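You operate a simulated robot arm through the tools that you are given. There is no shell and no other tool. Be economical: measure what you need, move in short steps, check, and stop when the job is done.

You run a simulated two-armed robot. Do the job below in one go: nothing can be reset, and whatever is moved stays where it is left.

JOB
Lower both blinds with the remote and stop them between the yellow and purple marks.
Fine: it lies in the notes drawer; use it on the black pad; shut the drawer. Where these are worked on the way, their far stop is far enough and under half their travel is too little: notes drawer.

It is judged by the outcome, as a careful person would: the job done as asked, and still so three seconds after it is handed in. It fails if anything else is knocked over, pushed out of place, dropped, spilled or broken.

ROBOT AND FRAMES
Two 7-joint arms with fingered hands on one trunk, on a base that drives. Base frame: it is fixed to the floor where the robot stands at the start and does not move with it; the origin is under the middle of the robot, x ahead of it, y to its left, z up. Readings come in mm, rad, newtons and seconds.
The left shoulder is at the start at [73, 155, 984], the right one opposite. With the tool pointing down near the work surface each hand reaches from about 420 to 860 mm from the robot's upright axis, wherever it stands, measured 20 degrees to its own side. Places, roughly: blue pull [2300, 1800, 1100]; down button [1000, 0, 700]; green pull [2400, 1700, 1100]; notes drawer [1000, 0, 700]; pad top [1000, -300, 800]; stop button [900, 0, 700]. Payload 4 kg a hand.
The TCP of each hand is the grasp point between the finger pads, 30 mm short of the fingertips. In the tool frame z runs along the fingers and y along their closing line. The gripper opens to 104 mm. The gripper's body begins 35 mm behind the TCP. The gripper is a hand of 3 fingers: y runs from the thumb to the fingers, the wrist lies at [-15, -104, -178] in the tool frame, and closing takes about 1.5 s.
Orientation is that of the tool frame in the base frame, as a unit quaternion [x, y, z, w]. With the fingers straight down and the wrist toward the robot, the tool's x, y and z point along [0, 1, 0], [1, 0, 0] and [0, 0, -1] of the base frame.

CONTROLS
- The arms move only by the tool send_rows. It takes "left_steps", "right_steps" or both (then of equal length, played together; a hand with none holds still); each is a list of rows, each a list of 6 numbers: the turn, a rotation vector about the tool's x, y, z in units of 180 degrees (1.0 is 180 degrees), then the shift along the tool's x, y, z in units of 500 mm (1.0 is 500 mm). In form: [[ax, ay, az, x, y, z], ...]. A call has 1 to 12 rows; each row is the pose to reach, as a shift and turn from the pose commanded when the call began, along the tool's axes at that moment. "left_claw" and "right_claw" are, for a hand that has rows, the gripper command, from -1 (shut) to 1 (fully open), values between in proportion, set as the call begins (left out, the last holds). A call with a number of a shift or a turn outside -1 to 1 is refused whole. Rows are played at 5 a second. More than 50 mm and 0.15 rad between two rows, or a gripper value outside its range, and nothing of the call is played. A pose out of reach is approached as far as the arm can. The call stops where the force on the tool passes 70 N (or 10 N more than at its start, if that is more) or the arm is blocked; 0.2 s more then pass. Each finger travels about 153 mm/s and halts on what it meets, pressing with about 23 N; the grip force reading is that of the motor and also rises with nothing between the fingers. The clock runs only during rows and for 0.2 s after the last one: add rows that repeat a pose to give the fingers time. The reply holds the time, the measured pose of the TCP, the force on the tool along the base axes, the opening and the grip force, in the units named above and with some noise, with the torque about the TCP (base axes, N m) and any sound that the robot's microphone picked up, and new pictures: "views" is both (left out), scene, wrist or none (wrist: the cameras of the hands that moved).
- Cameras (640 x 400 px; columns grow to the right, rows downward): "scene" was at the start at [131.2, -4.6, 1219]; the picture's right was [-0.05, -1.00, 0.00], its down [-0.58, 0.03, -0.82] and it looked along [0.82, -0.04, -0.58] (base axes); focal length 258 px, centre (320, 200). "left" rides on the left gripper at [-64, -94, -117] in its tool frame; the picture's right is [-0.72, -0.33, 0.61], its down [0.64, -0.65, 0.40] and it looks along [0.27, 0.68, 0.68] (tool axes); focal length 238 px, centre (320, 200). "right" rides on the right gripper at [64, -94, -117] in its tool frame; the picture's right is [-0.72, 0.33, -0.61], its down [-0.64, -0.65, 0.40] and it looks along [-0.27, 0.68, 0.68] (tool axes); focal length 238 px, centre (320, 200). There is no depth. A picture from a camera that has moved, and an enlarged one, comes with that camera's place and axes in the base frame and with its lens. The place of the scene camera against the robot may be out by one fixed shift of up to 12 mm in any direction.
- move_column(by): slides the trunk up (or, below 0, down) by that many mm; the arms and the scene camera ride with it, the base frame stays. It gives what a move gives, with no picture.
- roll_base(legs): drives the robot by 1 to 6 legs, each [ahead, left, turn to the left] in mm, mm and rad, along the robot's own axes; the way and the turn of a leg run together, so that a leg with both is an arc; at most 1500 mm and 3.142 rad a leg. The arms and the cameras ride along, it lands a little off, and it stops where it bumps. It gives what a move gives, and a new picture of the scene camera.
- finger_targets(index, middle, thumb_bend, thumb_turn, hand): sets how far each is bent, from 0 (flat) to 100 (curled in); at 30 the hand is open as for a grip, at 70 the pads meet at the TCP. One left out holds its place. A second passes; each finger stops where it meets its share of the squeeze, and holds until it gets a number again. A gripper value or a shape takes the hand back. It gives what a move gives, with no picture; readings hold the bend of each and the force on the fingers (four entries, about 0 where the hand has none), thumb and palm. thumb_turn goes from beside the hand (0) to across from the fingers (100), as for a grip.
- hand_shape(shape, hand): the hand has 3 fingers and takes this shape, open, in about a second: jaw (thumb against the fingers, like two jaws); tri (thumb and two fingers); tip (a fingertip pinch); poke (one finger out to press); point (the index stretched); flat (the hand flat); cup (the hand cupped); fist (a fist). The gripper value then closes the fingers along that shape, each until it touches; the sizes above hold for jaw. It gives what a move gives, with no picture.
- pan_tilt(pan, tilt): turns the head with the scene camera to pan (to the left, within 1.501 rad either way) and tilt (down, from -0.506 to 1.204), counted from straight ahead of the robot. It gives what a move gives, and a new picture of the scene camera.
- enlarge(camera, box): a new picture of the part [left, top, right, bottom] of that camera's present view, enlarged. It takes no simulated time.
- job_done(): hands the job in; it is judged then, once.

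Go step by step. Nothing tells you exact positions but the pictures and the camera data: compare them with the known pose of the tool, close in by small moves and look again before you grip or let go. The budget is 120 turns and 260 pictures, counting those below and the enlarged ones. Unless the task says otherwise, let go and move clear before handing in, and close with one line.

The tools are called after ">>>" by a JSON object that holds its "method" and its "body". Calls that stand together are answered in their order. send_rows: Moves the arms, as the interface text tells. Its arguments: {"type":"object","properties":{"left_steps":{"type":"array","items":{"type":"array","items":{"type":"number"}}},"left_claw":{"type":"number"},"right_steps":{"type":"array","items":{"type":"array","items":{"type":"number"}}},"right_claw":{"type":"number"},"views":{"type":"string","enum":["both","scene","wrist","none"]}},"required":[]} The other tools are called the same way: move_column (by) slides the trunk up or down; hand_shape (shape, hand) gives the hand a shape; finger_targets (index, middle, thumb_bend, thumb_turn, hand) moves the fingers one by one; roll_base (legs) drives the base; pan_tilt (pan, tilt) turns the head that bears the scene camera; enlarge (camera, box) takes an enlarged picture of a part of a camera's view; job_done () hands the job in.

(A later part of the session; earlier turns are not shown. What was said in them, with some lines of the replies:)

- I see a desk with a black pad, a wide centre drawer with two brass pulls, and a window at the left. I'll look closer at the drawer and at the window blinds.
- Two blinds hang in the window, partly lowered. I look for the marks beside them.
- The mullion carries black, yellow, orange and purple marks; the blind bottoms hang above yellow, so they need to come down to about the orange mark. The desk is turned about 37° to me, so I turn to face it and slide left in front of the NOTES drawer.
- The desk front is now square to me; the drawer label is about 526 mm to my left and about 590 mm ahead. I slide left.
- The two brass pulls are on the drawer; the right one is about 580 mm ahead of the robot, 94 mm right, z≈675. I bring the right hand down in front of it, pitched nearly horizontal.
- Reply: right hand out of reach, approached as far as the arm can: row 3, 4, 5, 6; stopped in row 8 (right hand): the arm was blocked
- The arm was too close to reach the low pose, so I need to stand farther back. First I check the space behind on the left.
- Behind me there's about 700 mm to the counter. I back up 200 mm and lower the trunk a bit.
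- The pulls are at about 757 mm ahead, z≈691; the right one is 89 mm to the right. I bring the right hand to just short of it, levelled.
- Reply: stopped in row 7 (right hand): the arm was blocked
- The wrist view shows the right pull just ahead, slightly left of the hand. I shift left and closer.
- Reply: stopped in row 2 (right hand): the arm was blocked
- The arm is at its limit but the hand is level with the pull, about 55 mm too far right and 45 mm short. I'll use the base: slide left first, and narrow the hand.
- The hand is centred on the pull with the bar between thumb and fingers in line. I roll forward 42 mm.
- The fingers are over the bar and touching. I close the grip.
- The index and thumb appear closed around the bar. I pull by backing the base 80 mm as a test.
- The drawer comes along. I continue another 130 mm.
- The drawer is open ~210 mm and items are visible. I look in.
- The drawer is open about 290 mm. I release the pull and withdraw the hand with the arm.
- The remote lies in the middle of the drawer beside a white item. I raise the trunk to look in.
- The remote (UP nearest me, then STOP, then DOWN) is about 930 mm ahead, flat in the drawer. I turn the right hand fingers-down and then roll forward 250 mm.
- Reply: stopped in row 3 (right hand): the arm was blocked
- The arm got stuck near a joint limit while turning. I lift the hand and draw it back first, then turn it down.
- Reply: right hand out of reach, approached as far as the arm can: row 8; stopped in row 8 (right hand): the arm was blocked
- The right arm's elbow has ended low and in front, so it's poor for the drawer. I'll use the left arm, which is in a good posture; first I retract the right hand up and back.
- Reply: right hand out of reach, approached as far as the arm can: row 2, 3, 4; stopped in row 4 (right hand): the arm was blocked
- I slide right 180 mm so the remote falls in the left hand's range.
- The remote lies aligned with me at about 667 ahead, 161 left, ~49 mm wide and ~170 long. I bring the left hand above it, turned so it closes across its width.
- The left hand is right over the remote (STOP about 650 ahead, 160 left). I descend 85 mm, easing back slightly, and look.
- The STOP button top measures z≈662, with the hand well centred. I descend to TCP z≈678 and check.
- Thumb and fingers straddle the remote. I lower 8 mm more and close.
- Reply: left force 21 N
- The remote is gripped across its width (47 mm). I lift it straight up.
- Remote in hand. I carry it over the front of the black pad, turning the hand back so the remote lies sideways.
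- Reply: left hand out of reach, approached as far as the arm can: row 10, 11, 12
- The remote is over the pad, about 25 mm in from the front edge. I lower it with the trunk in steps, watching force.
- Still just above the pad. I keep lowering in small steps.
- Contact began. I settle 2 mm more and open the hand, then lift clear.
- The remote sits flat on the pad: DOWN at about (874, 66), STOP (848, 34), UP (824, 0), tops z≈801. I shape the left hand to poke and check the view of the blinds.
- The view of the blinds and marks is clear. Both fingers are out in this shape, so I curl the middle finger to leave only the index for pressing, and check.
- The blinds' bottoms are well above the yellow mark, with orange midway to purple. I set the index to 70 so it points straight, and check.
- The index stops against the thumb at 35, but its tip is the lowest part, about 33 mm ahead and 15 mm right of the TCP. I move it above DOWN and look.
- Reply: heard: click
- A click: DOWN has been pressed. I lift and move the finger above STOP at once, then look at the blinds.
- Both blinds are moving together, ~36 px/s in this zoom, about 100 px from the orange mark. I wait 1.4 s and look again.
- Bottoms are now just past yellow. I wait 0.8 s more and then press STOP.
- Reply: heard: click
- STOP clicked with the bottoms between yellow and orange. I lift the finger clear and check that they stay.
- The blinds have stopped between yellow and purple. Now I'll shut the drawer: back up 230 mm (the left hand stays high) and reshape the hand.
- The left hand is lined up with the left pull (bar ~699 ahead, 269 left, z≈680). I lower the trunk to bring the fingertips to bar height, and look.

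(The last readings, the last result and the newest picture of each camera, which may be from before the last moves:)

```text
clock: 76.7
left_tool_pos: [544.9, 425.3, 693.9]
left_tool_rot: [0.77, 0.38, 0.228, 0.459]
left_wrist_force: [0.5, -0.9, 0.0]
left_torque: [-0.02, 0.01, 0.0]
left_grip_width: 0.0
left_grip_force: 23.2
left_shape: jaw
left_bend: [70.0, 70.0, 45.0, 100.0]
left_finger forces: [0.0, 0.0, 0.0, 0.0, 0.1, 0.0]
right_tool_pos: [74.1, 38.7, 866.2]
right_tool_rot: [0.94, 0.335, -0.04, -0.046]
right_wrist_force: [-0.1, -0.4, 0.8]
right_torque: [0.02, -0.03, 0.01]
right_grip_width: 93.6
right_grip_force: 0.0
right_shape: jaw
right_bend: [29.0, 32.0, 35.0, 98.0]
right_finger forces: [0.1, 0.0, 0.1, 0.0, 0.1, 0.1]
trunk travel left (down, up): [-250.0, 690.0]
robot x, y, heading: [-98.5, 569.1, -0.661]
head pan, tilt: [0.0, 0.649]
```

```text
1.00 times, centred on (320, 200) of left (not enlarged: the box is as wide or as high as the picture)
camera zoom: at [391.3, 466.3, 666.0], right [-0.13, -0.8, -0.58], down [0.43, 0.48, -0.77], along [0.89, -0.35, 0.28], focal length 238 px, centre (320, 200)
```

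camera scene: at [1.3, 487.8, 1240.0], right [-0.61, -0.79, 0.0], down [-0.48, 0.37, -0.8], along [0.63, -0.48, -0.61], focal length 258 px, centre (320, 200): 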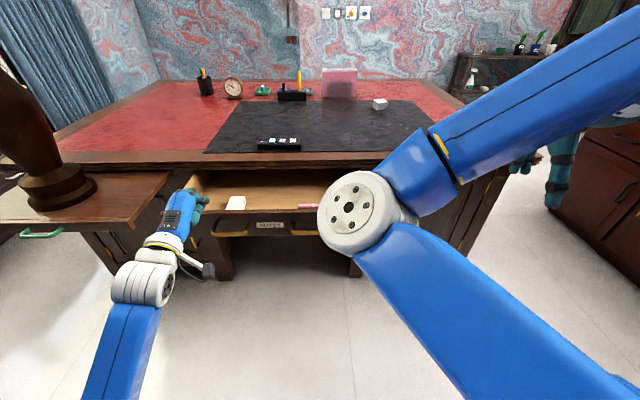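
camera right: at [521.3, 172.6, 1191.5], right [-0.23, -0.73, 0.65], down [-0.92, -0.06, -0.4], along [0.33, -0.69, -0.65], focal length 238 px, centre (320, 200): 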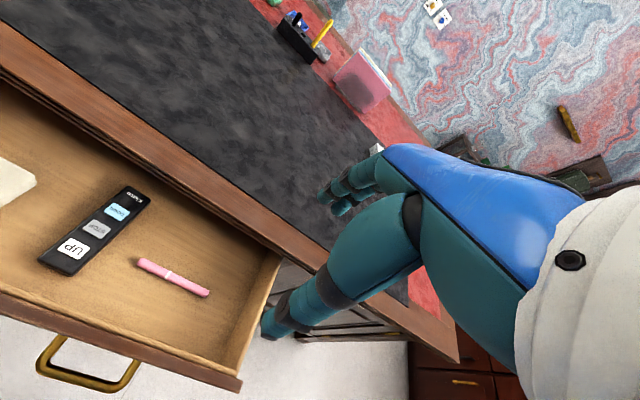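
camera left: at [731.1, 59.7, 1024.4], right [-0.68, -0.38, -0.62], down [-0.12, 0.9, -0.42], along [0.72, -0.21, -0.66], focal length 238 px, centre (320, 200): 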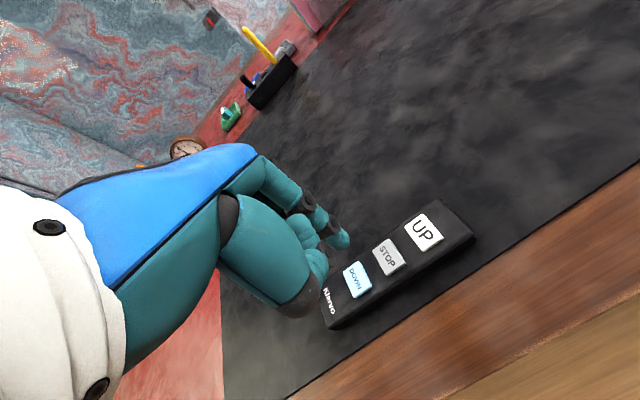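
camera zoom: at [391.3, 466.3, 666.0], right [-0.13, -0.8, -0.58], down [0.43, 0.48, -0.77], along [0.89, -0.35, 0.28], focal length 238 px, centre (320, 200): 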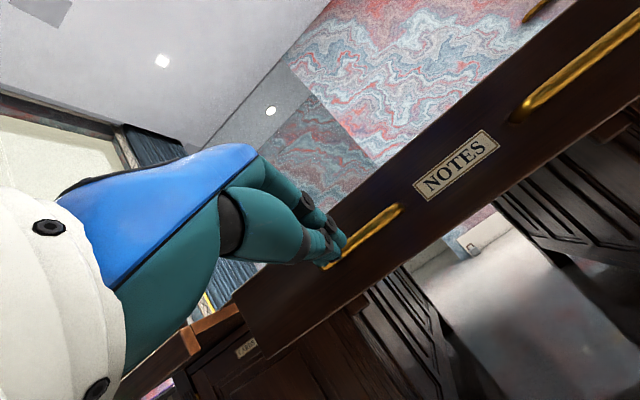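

The fingertips face the left end of the bar. I roll forward with a small right shift to touch it.

>>> {"method": "roll_base", "body": {"legs": [[55, -22, 0], [60, 0, 0]]}}

>>> {"method": "enlarge", "body": {"camera": "left", "box": [200, 100, 520, 300]}}

```text
clock: 78.2
left_tool_pos: [625.7, 338.5, 692.5]
left_tool_rot: [0.771, 0.381, 0.226, 0.459]
left_wrist_force: [-0.2, -0.1, -0.7]
left_torque: [-0.02, -0.01, -0.02]
left_grip_width: 0.0
left_grip_force: 23.2
left_shape: jaw
left_bend: [70.0, 70.0, 46.0, 100.0]
left_finger forces: [0.0, 0.0, 0.0, 0.0, 0.0, 0.1]
right_tool_pos: [155.1, -48.7, 866.1]
right_tool_rot: [0.94, 0.335, -0.043, -0.047]
right_wrist_force: [0.5, -0.9, -0.1]
right_torque: [-0.04, 0.02, 0.0]
right_grip_width: 93.6
right_grip_force: 0.1
right_shape: jaw
right_bend: [29.0, 32.0, 35.0, 98.0]
right_finger forces: [0.0, 0.0, 0.0, 0.0, 0.0, 0.1]
trunk travel left (down, up): [-250.0, 690.0]
robot x, y, heading: [-21.7, 484.9, -0.651]
head pan, tilt: [0.0, 0.649]
camera scene: at [81.5, 401.9, 1065.6], right [-0.61, -0.79, 0.0], down [-0.48, 0.37, -0.79], along [0.63, -0.48, -0.61], focal length 258 px, centre (320, 200)
```

scene: 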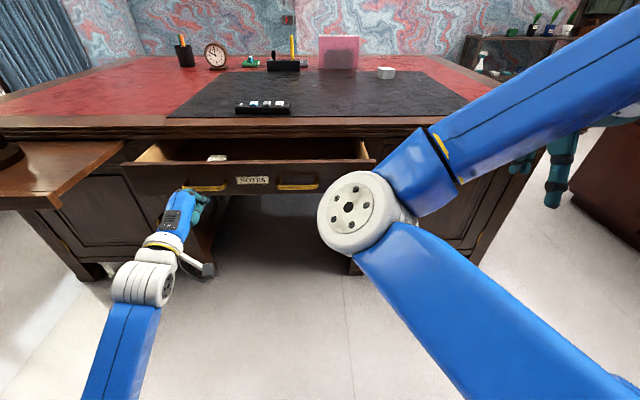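

```text
2.00 times, centred on (360, 200) of left
camera zoom: at [471.1, 379.9, 664.3], right [-0.13, -0.8, -0.58], down [0.42, 0.48, -0.77], along [0.9, -0.35, 0.28], focal length 477 px, centre (240, 200)
```

zoom: 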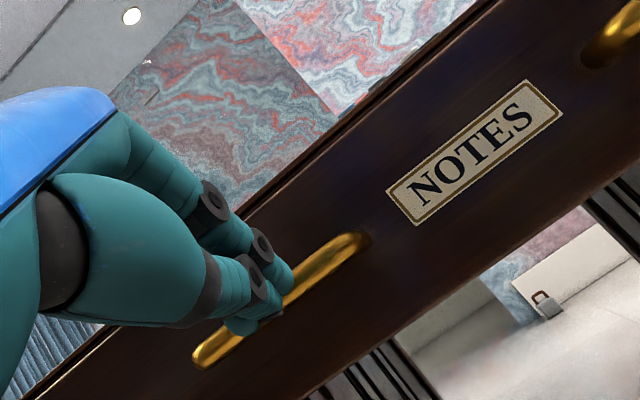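

The tips are against the bar, apparently already pushing. I continue forward 120 mm.

>>> {"method": "roll_base", "body": {"legs": [[120, 0, 0]]}}

>>> {"method": "enlarge", "body": {"camera": "left", "box": [200, 100, 520, 300]}}

```text
clock: 79.4
left_tool_pos: [720.5, 265.7, 693.0]
left_tool_rot: [0.77, 0.381, 0.228, 0.458]
left_wrist_force: [0.7, 1.0, 0.3]
left_torque: [0.0, 0.0, -0.01]
left_grip_width: 0.0
left_grip_force: 23.1
left_shape: jaw
left_bend: [70.0, 70.0, 46.0, 100.0]
left_finger forces: [0.1, 0.0, 0.1, 0.0, 0.1, 0.0]
right_tool_pos: [247.5, -121.1, 867.3]
right_tool_rot: [0.94, 0.336, -0.041, -0.045]
right_wrist_force: [0.0, -0.5, -0.1]
right_torque: [0.03, 0.0, -0.01]
right_grip_width: 93.6
right_grip_force: 0.0
right_shape: jaw
right_bend: [29.0, 32.0, 35.0, 98.0]
right_finger forces: [0.0, 0.0, 0.1, 0.0, 0.1, 0.0]
trunk travel left (down, up): [-250.0, 690.0]
robot x, y, heading: [73.6, 415.3, -0.652]
head pan, tilt: [0.0, 0.649]
camera scene: at [175.3, 327.6, 1065.7], right [-0.61, -0.79, 0.0], down [-0.48, 0.37, -0.79], along [0.63, -0.48, -0.61], focal length 258 px, centre (320, 200)
```

scene: 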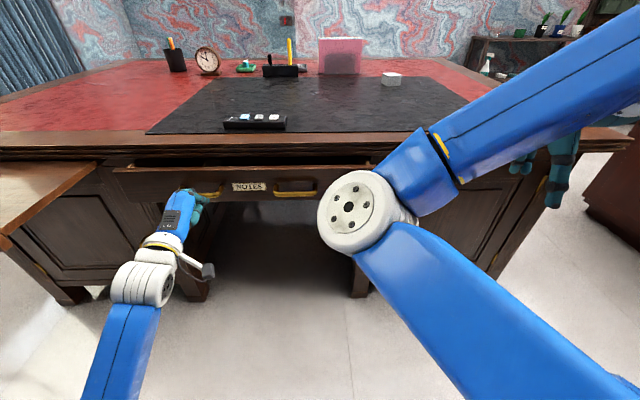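

```text
2.00 times, centred on (360, 200) of left
camera zoom: at [565.0, 306.9, 665.3], right [-0.13, -0.8, -0.58], down [0.42, 0.48, -0.77], along [0.9, -0.35, 0.28], focal length 477 px, centre (240, 200)
```

zoom: 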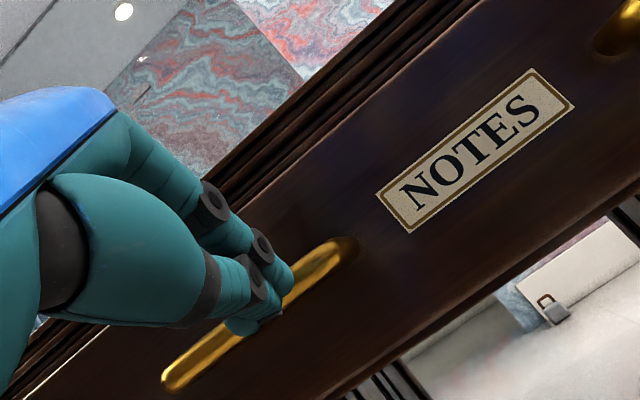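

The drawer follows and is nearly shut. I go 70 mm further.

>>> {"method": "roll_base", "body": {"legs": [[70, 0, 0]]}}

>>> {"method": "enlarge", "body": {"camera": "scene", "box": [80, 100, 400, 300]}}

```text
clock: 80.4
left_tool_pos: [775.3, 224.1, 693.9]
left_tool_rot: [0.77, 0.38, 0.227, 0.459]
left_wrist_force: [-0.1, -0.4, -0.6]
left_torque: [-0.01, -0.04, 0.02]
left_grip_width: 0.0
left_grip_force: 23.0
left_shape: jaw
left_bend: [70.0, 70.0, 46.0, 100.0]
left_finger forces: [0.0, 0.0, 0.0, 0.0, 0.1, 0.0]
right_tool_pos: [302.9, -162.8, 866.1]
right_tool_rot: [0.94, 0.335, -0.041, -0.045]
right_wrist_force: [-1.1, -0.2, -1.3]
right_torque: [0.0, 0.03, 0.02]
right_grip_width: 93.3
right_grip_force: 0.0
right_shape: jaw
right_bend: [29.0, 32.0, 35.0, 98.0]
right_finger forces: [0.0, 0.0, 0.0, 0.0, 0.0, 0.0]
trunk travel left (down, up): [-250.0, 690.0]
robot x, y, heading: [133.0, 367.9, -0.653]
head pan, tilt: [0.0, 0.649]
camera scene: at [230.9, 284.8, 1065.7], right [-0.61, -0.79, 0.0], down [-0.48, 0.37, -0.79], along [0.63, -0.48, -0.61], focal length 258 px, centre (320, 200)
```

scene: 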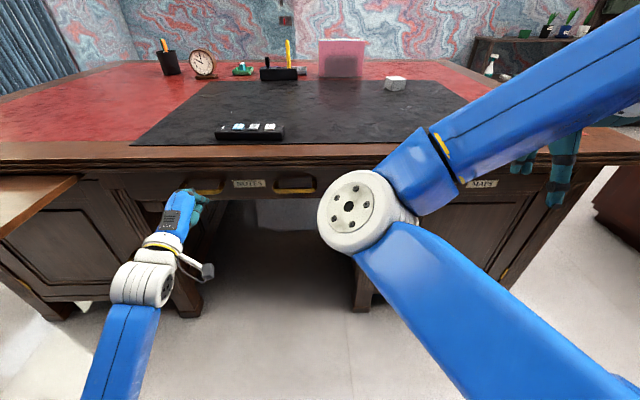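

```text
2.00 times, centred on (240, 200) of scene
camera zoom: at [230.9, 284.8, 1065.7], right [-0.61, -0.79, 0.0], down [-0.48, 0.37, -0.79], along [0.63, -0.48, -0.61], focal length 516 px, centre (480, 200)
```

zoom: 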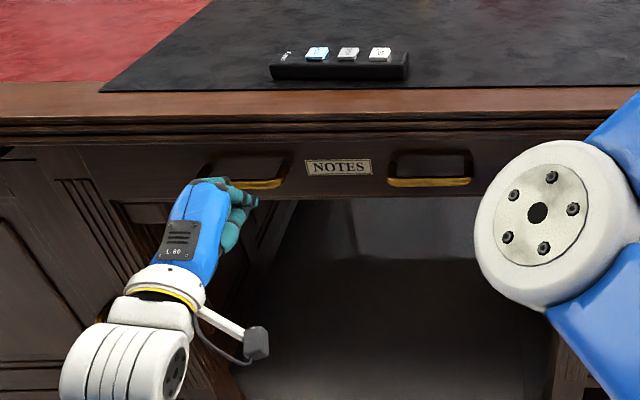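

>>> {"method": "roll_base", "body": {"legs": [[35, 0, 0]]}}

>>> {"method": "enlarge", "body": {"camera": "scene", "box": [120, 130, 360, 280]}}

>>> {"method": "enlarge", "body": {"camera": "left", "box": [160, 50, 560, 300]}}

```text
clock: 81.3
left_tool_pos: [803.0, 203.0, 693.9]
left_tool_rot: [0.771, 0.379, 0.226, 0.459]
left_wrist_force: [0.0, 0.4, 0.2]
left_torque: [0.02, -0.01, -0.02]
left_grip_width: 0.0
left_grip_force: 22.9
left_shape: jaw
left_bend: [70.0, 70.0, 46.0, 100.0]
left_finger forces: [0.0, 0.0, 0.0, 0.0, 0.0, 0.1]
right_tool_pos: [329.8, -184.3, 865.9]
right_tool_rot: [0.94, 0.335, -0.04, -0.044]
right_wrist_force: [0.0, -0.7, 0.3]
right_torque: [0.02, 0.01, -0.02]
right_grip_width: 93.4
right_grip_force: 0.1
right_shape: jaw
right_bend: [29.0, 32.0, 35.0, 98.0]
right_finger forces: [0.0, 0.0, 0.0, 0.0, 0.0, 0.0]
trunk travel left (down, up): [-250.0, 690.0]
robot x, y, heading: [153.9, 345.2, -0.653]
head pan, tilt: [0.0, 0.649]
camera scene: at [258.4, 263.9, 1065.7], right [-0.61, -0.79, 0.0], down [-0.48, 0.37, -0.79], along [0.63, -0.48, -0.61], focal length 258 px, centre (320, 200)
```

scene: 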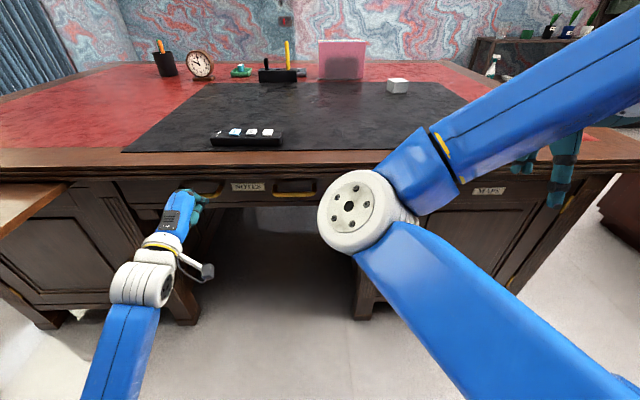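

```text
2.67 times, centred on (240, 205) of scene
camera zoom: at [258.4, 263.9, 1065.7], right [-0.61, -0.79, 0.0], down [-0.48, 0.37, -0.79], along [0.63, -0.48, -0.61], focal length 688 px, centre (533, 187)
```

zoom: 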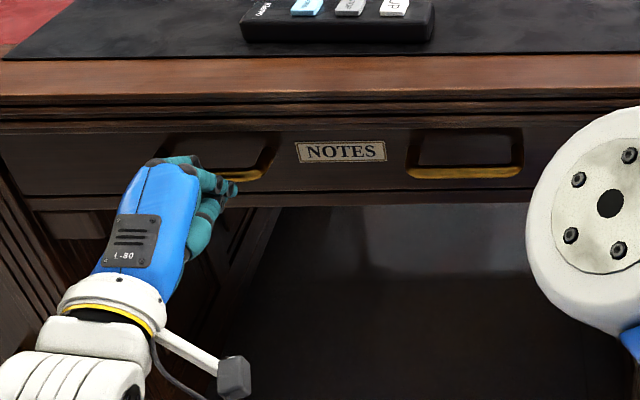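

```text
1.60 times, centred on (360, 175) of left
camera zoom: at [647.2, 244.3, 665.9], right [-0.13, -0.8, -0.58], down [0.43, 0.48, -0.77], along [0.9, -0.35, 0.28], focal length 381 px, centre (256, 240)
```

zoom: 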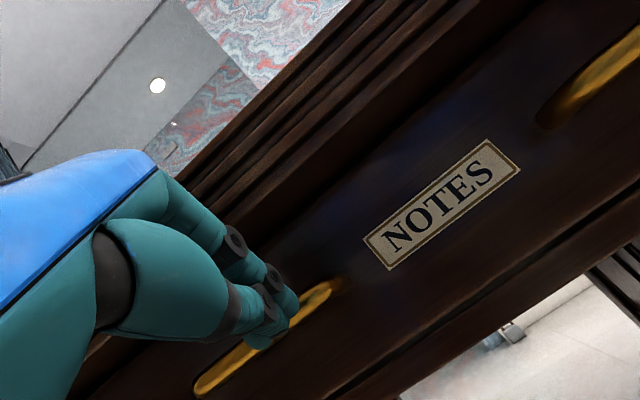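

Still moving freely; I nudge forward in small steps until it meets the stop.

>>> {"method": "roll_base", "body": {"legs": [[15, 0, 0]]}}

>>> {"method": "roll_base", "body": {"legs": [[8, 0, 0]]}}

>>> {"method": "enlarge", "body": {"camera": "scene", "box": [120, 130, 360, 280]}}

```text
clock: 82.1
left_tool_pos: [812.5, 195.2, 695.4]
left_tool_rot: [0.77, 0.38, 0.228, 0.459]
left_wrist_force: [-0.8, 0.4, -0.5]
left_torque: [0.01, 0.05, 0.0]
left_grip_width: 0.0
left_grip_force: 23.0
left_shape: jaw
left_bend: [70.0, 70.0, 46.0, 100.0]
left_finger forces: [0.1, 0.0, 0.0, 0.1, 0.1, 0.0]
right_tool_pos: [339.4, -193.4, 867.8]
right_tool_rot: [0.941, 0.334, -0.04, -0.044]
right_wrist_force: [-0.4, 0.0, 0.4]
right_torque: [0.01, 0.03, 0.01]
right_grip_width: 93.6
right_grip_force: 0.1
right_shape: jaw
right_bend: [29.0, 32.0, 35.0, 98.0]
right_finger forces: [0.0, 0.1, 0.0, 0.0, 0.0, 0.0]
trunk travel left (down, up): [-250.0, 690.0]
robot x, y, heading: [165.9, 340.1, -0.656]
head pan, tilt: [0.0, 0.649]
camera scene: at [269.8, 255.2, 1065.8], right [-0.61, -0.79, 0.0], down [-0.48, 0.37, -0.79], along [0.63, -0.48, -0.61], focal length 258 px, centre (320, 200)
```

scene: 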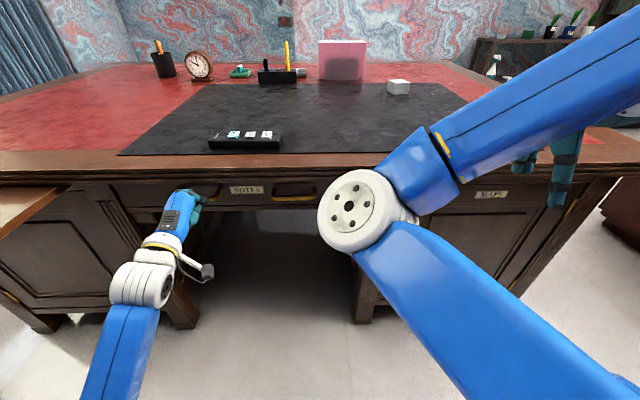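

```text
clock: 82.8
left_tool_pos: [817.6, 192.2, 698.3]
left_tool_rot: [0.77, 0.379, 0.228, 0.461]
left_wrist_force: [-8.6, 7.6, 4.8]
left_torque: [0.02, 0.04, 0.07]
left_grip_width: 0.0
left_grip_force: 22.9
left_shape: jaw
left_bend: [70.0, 70.0, 46.0, 100.0]
left_finger forces: [0.0, 0.0, 0.0, 0.1, 0.0, 0.1]
right_tool_pos: [343.2, -195.3, 869.9]
right_tool_rot: [0.941, 0.334, -0.039, -0.042]
right_wrist_force: [-0.6, 0.4, 0.1]
right_torque: [0.0, 0.0, 0.0]
right_grip_width: 93.5
right_grip_force: 0.0
right_shape: jaw
right_bend: [29.0, 32.0, 35.0, 98.0]
right_finger forces: [0.0, 0.0, 0.0, 0.0, 0.0, 0.1]
trunk travel left (down, up): [-250.0, 690.0]
robot x, y, heading: [179.6, 336.0, -0.654]
head pan, tilt: [0.0, 0.649]
camera scene: at [272.9, 252.3, 1066.4], right [-0.61, -0.79, 0.0], down [-0.48, 0.37, -0.8], along [0.63, -0.48, -0.6], focal length 258 px, centre (320, 200)
```

scene: 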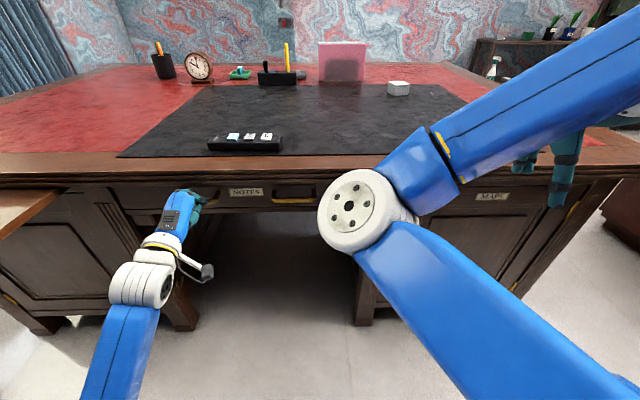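

```text
2.67 times, centred on (240, 205) of scene
camera zoom: at [272.9, 252.3, 1066.4], right [-0.61, -0.79, 0.0], down [-0.48, 0.37, -0.8], along [0.63, -0.48, -0.6], focal length 688 px, centre (533, 187)
```

zoom: 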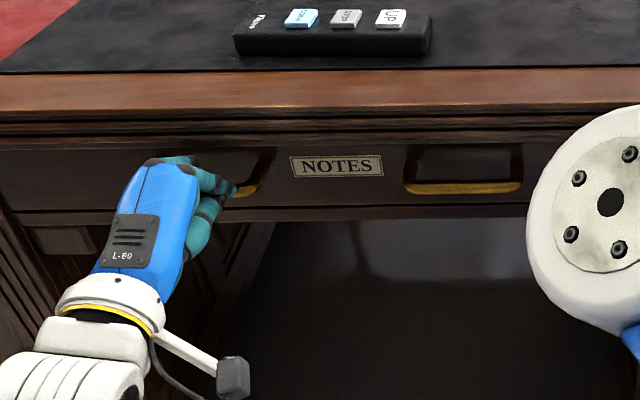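

Resistance at the position where the pull was originally: the drawer is home. I back away and verify.

>>> {"method": "roll_base", "body": {"legs": [[-180, 0, 0]]}}

>>> {"method": "enlarge", "body": {"camera": "scene", "box": [120, 90, 400, 265]}}

>>> {"method": "enlarge", "body": {"camera": "left", "box": [0, 0, 640, 400]}}

```text
clock: 84.3
left_tool_pos: [672.1, 302.8, 698.6]
left_tool_rot: [0.769, 0.38, 0.229, 0.46]
left_wrist_force: [-0.4, -0.1, 0.9]
left_torque: [0.02, 0.04, 0.02]
left_grip_width: 0.3
left_grip_force: 22.9
left_shape: jaw
left_bend: [70.0, 70.0, 46.0, 100.0]
left_finger forces: [0.1, 0.1, 0.0, 0.1, 0.1, 0.0]
right_tool_pos: [200.0, -85.3, 870.7]
right_tool_rot: [0.941, 0.335, -0.039, -0.043]
right_wrist_force: [0.1, -0.2, 0.7]
right_torque: [-0.04, -0.01, 0.01]
right_grip_width: 93.8
right_grip_force: 0.0
right_shape: jaw
right_bend: [29.0, 32.0, 35.0, 98.0]
right_finger forces: [0.0, 0.0, 0.1, 0.0, 0.0, 0.1]
trunk travel left (down, up): [-250.0, 690.0]
robot x, y, heading: [27.0, 447.0, -0.649]
head pan, tilt: [0.0, 0.649]
camera scene: at [130.3, 362.2, 1066.1], right [-0.61, -0.79, 0.0], down [-0.48, 0.37, -0.8], along [0.63, -0.48, -0.61], focal length 258 px, centre (320, 200)
```

scene: 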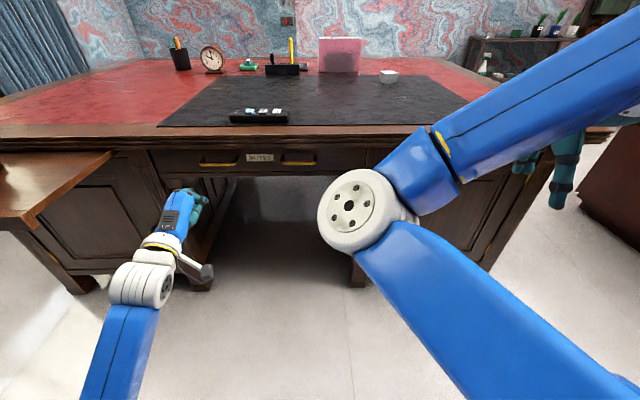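

```text
2.29 times, centred on (260, 178) of scene
camera zoom: at [130.3, 362.2, 1066.1], right [-0.61, -0.79, 0.0], down [-0.48, 0.37, -0.8], along [0.63, -0.48, -0.61], focal length 590 px, centre (457, 251)
```

zoom: 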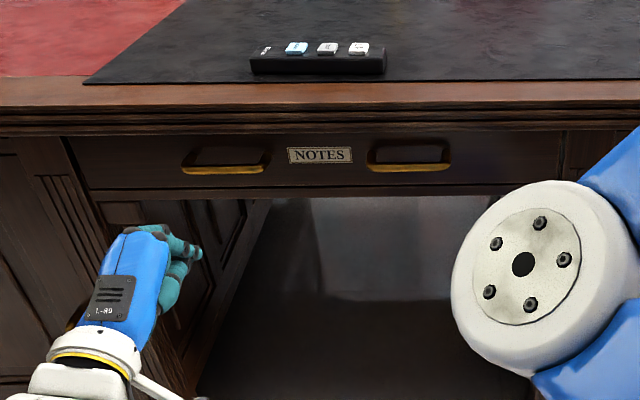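

```text
1.00 times, centred on (320, 200) of left (not enlarged: the box is as wide or as high as the picture)
camera zoom: at [518.2, 343.4, 668.7], right [-0.13, -0.81, -0.58], down [0.43, 0.48, -0.76], along [0.89, -0.35, 0.28], focal length 238 px, centre (320, 200)
```

zoom: 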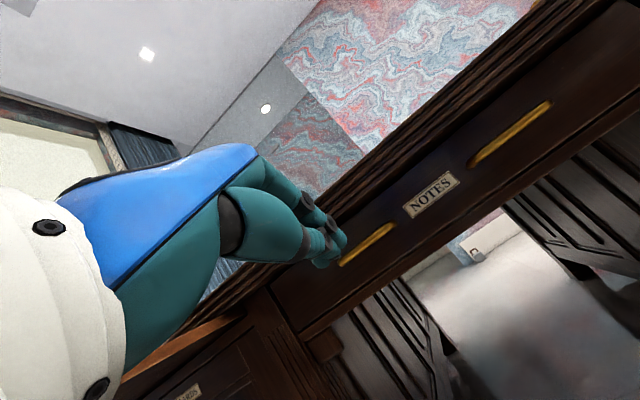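

The drawer looks flush, and the remote is on the pad. A last look at the blinds.

>>> {"method": "pan_tilt", "body": {"pan": 1.19, "tilt": 0.0}}

>>> {"method": "enlarge", "body": {"camera": "scene", "box": [230, 60, 430, 185]}}

```text
clock: 85.7
left_tool_pos: [673.9, 304.0, 698.1]
left_tool_rot: [0.769, 0.38, 0.229, 0.461]
left_wrist_force: [0.0, -0.6, 0.8]
left_torque: [0.03, 0.04, 0.01]
left_grip_width: 0.0
left_grip_force: 23.8
left_shape: jaw
left_bend: [70.0, 70.0, 46.0, 100.0]
left_finger forces: [0.0, 0.1, 0.0, 0.1, 0.1, 0.0]
right_tool_pos: [200.4, -85.4, 869.9]
right_tool_rot: [0.94, 0.335, -0.039, -0.042]
right_wrist_force: [0.4, 0.1, 0.7]
right_torque: [0.0, 0.01, -0.01]
right_grip_width: 93.4
right_grip_force: 0.1
right_shape: jaw
right_bend: [29.0, 32.0, 35.0, 98.0]
right_finger forces: [0.0, 0.1, 0.1, 0.0, 0.0, 0.0]
trunk travel left (down, up): [-250.0, 690.0]
robot x, y, heading: [32.1, 444.9, -0.652]
head pan, tilt: [1.19, 0.0]
camera scene: at [139.7, 460.2, 1125.4], right [0.51, -0.86, 0.0], down [0.0, 0.0, -1.0], along [0.86, 0.51, 0.0], focal length 258 px, centre (320, 200)
```

scene: 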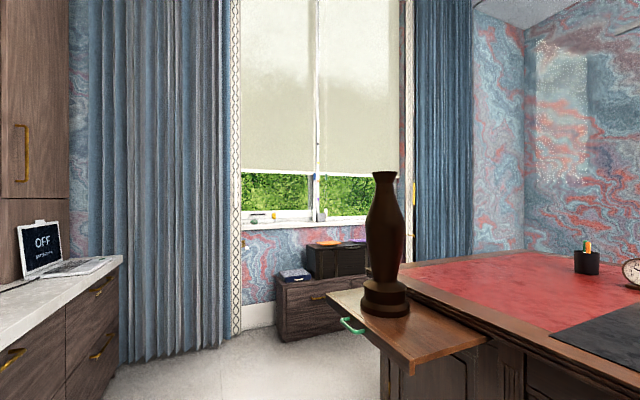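

```text
3.20 times, centred on (330, 122) of scene
camera zoom: at [139.7, 460.2, 1125.4], right [0.51, -0.86, 0.0], down [0.0, 0.0, -1.0], along [0.86, 0.51, 0.0], focal length 826 px, centre (288, 448)
```

zoom: 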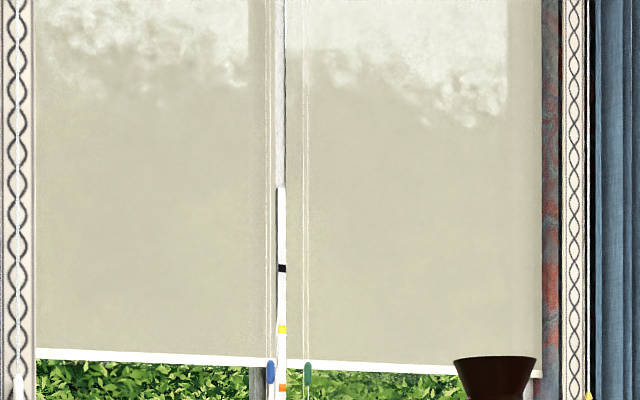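

Both blinds stand still between the yellow and purple marks, the drawer is shut, the remote rests on the pad and the hands are clear; I hand in.

>>> {"method": "job_done", "body": {}}

```text
The job is handed in.
```

The job is done and handed in: I lowered both blinds with the remote and stopped them between the yellow and purple marks. The remote is on the black pad, and the notes drawer is shut.
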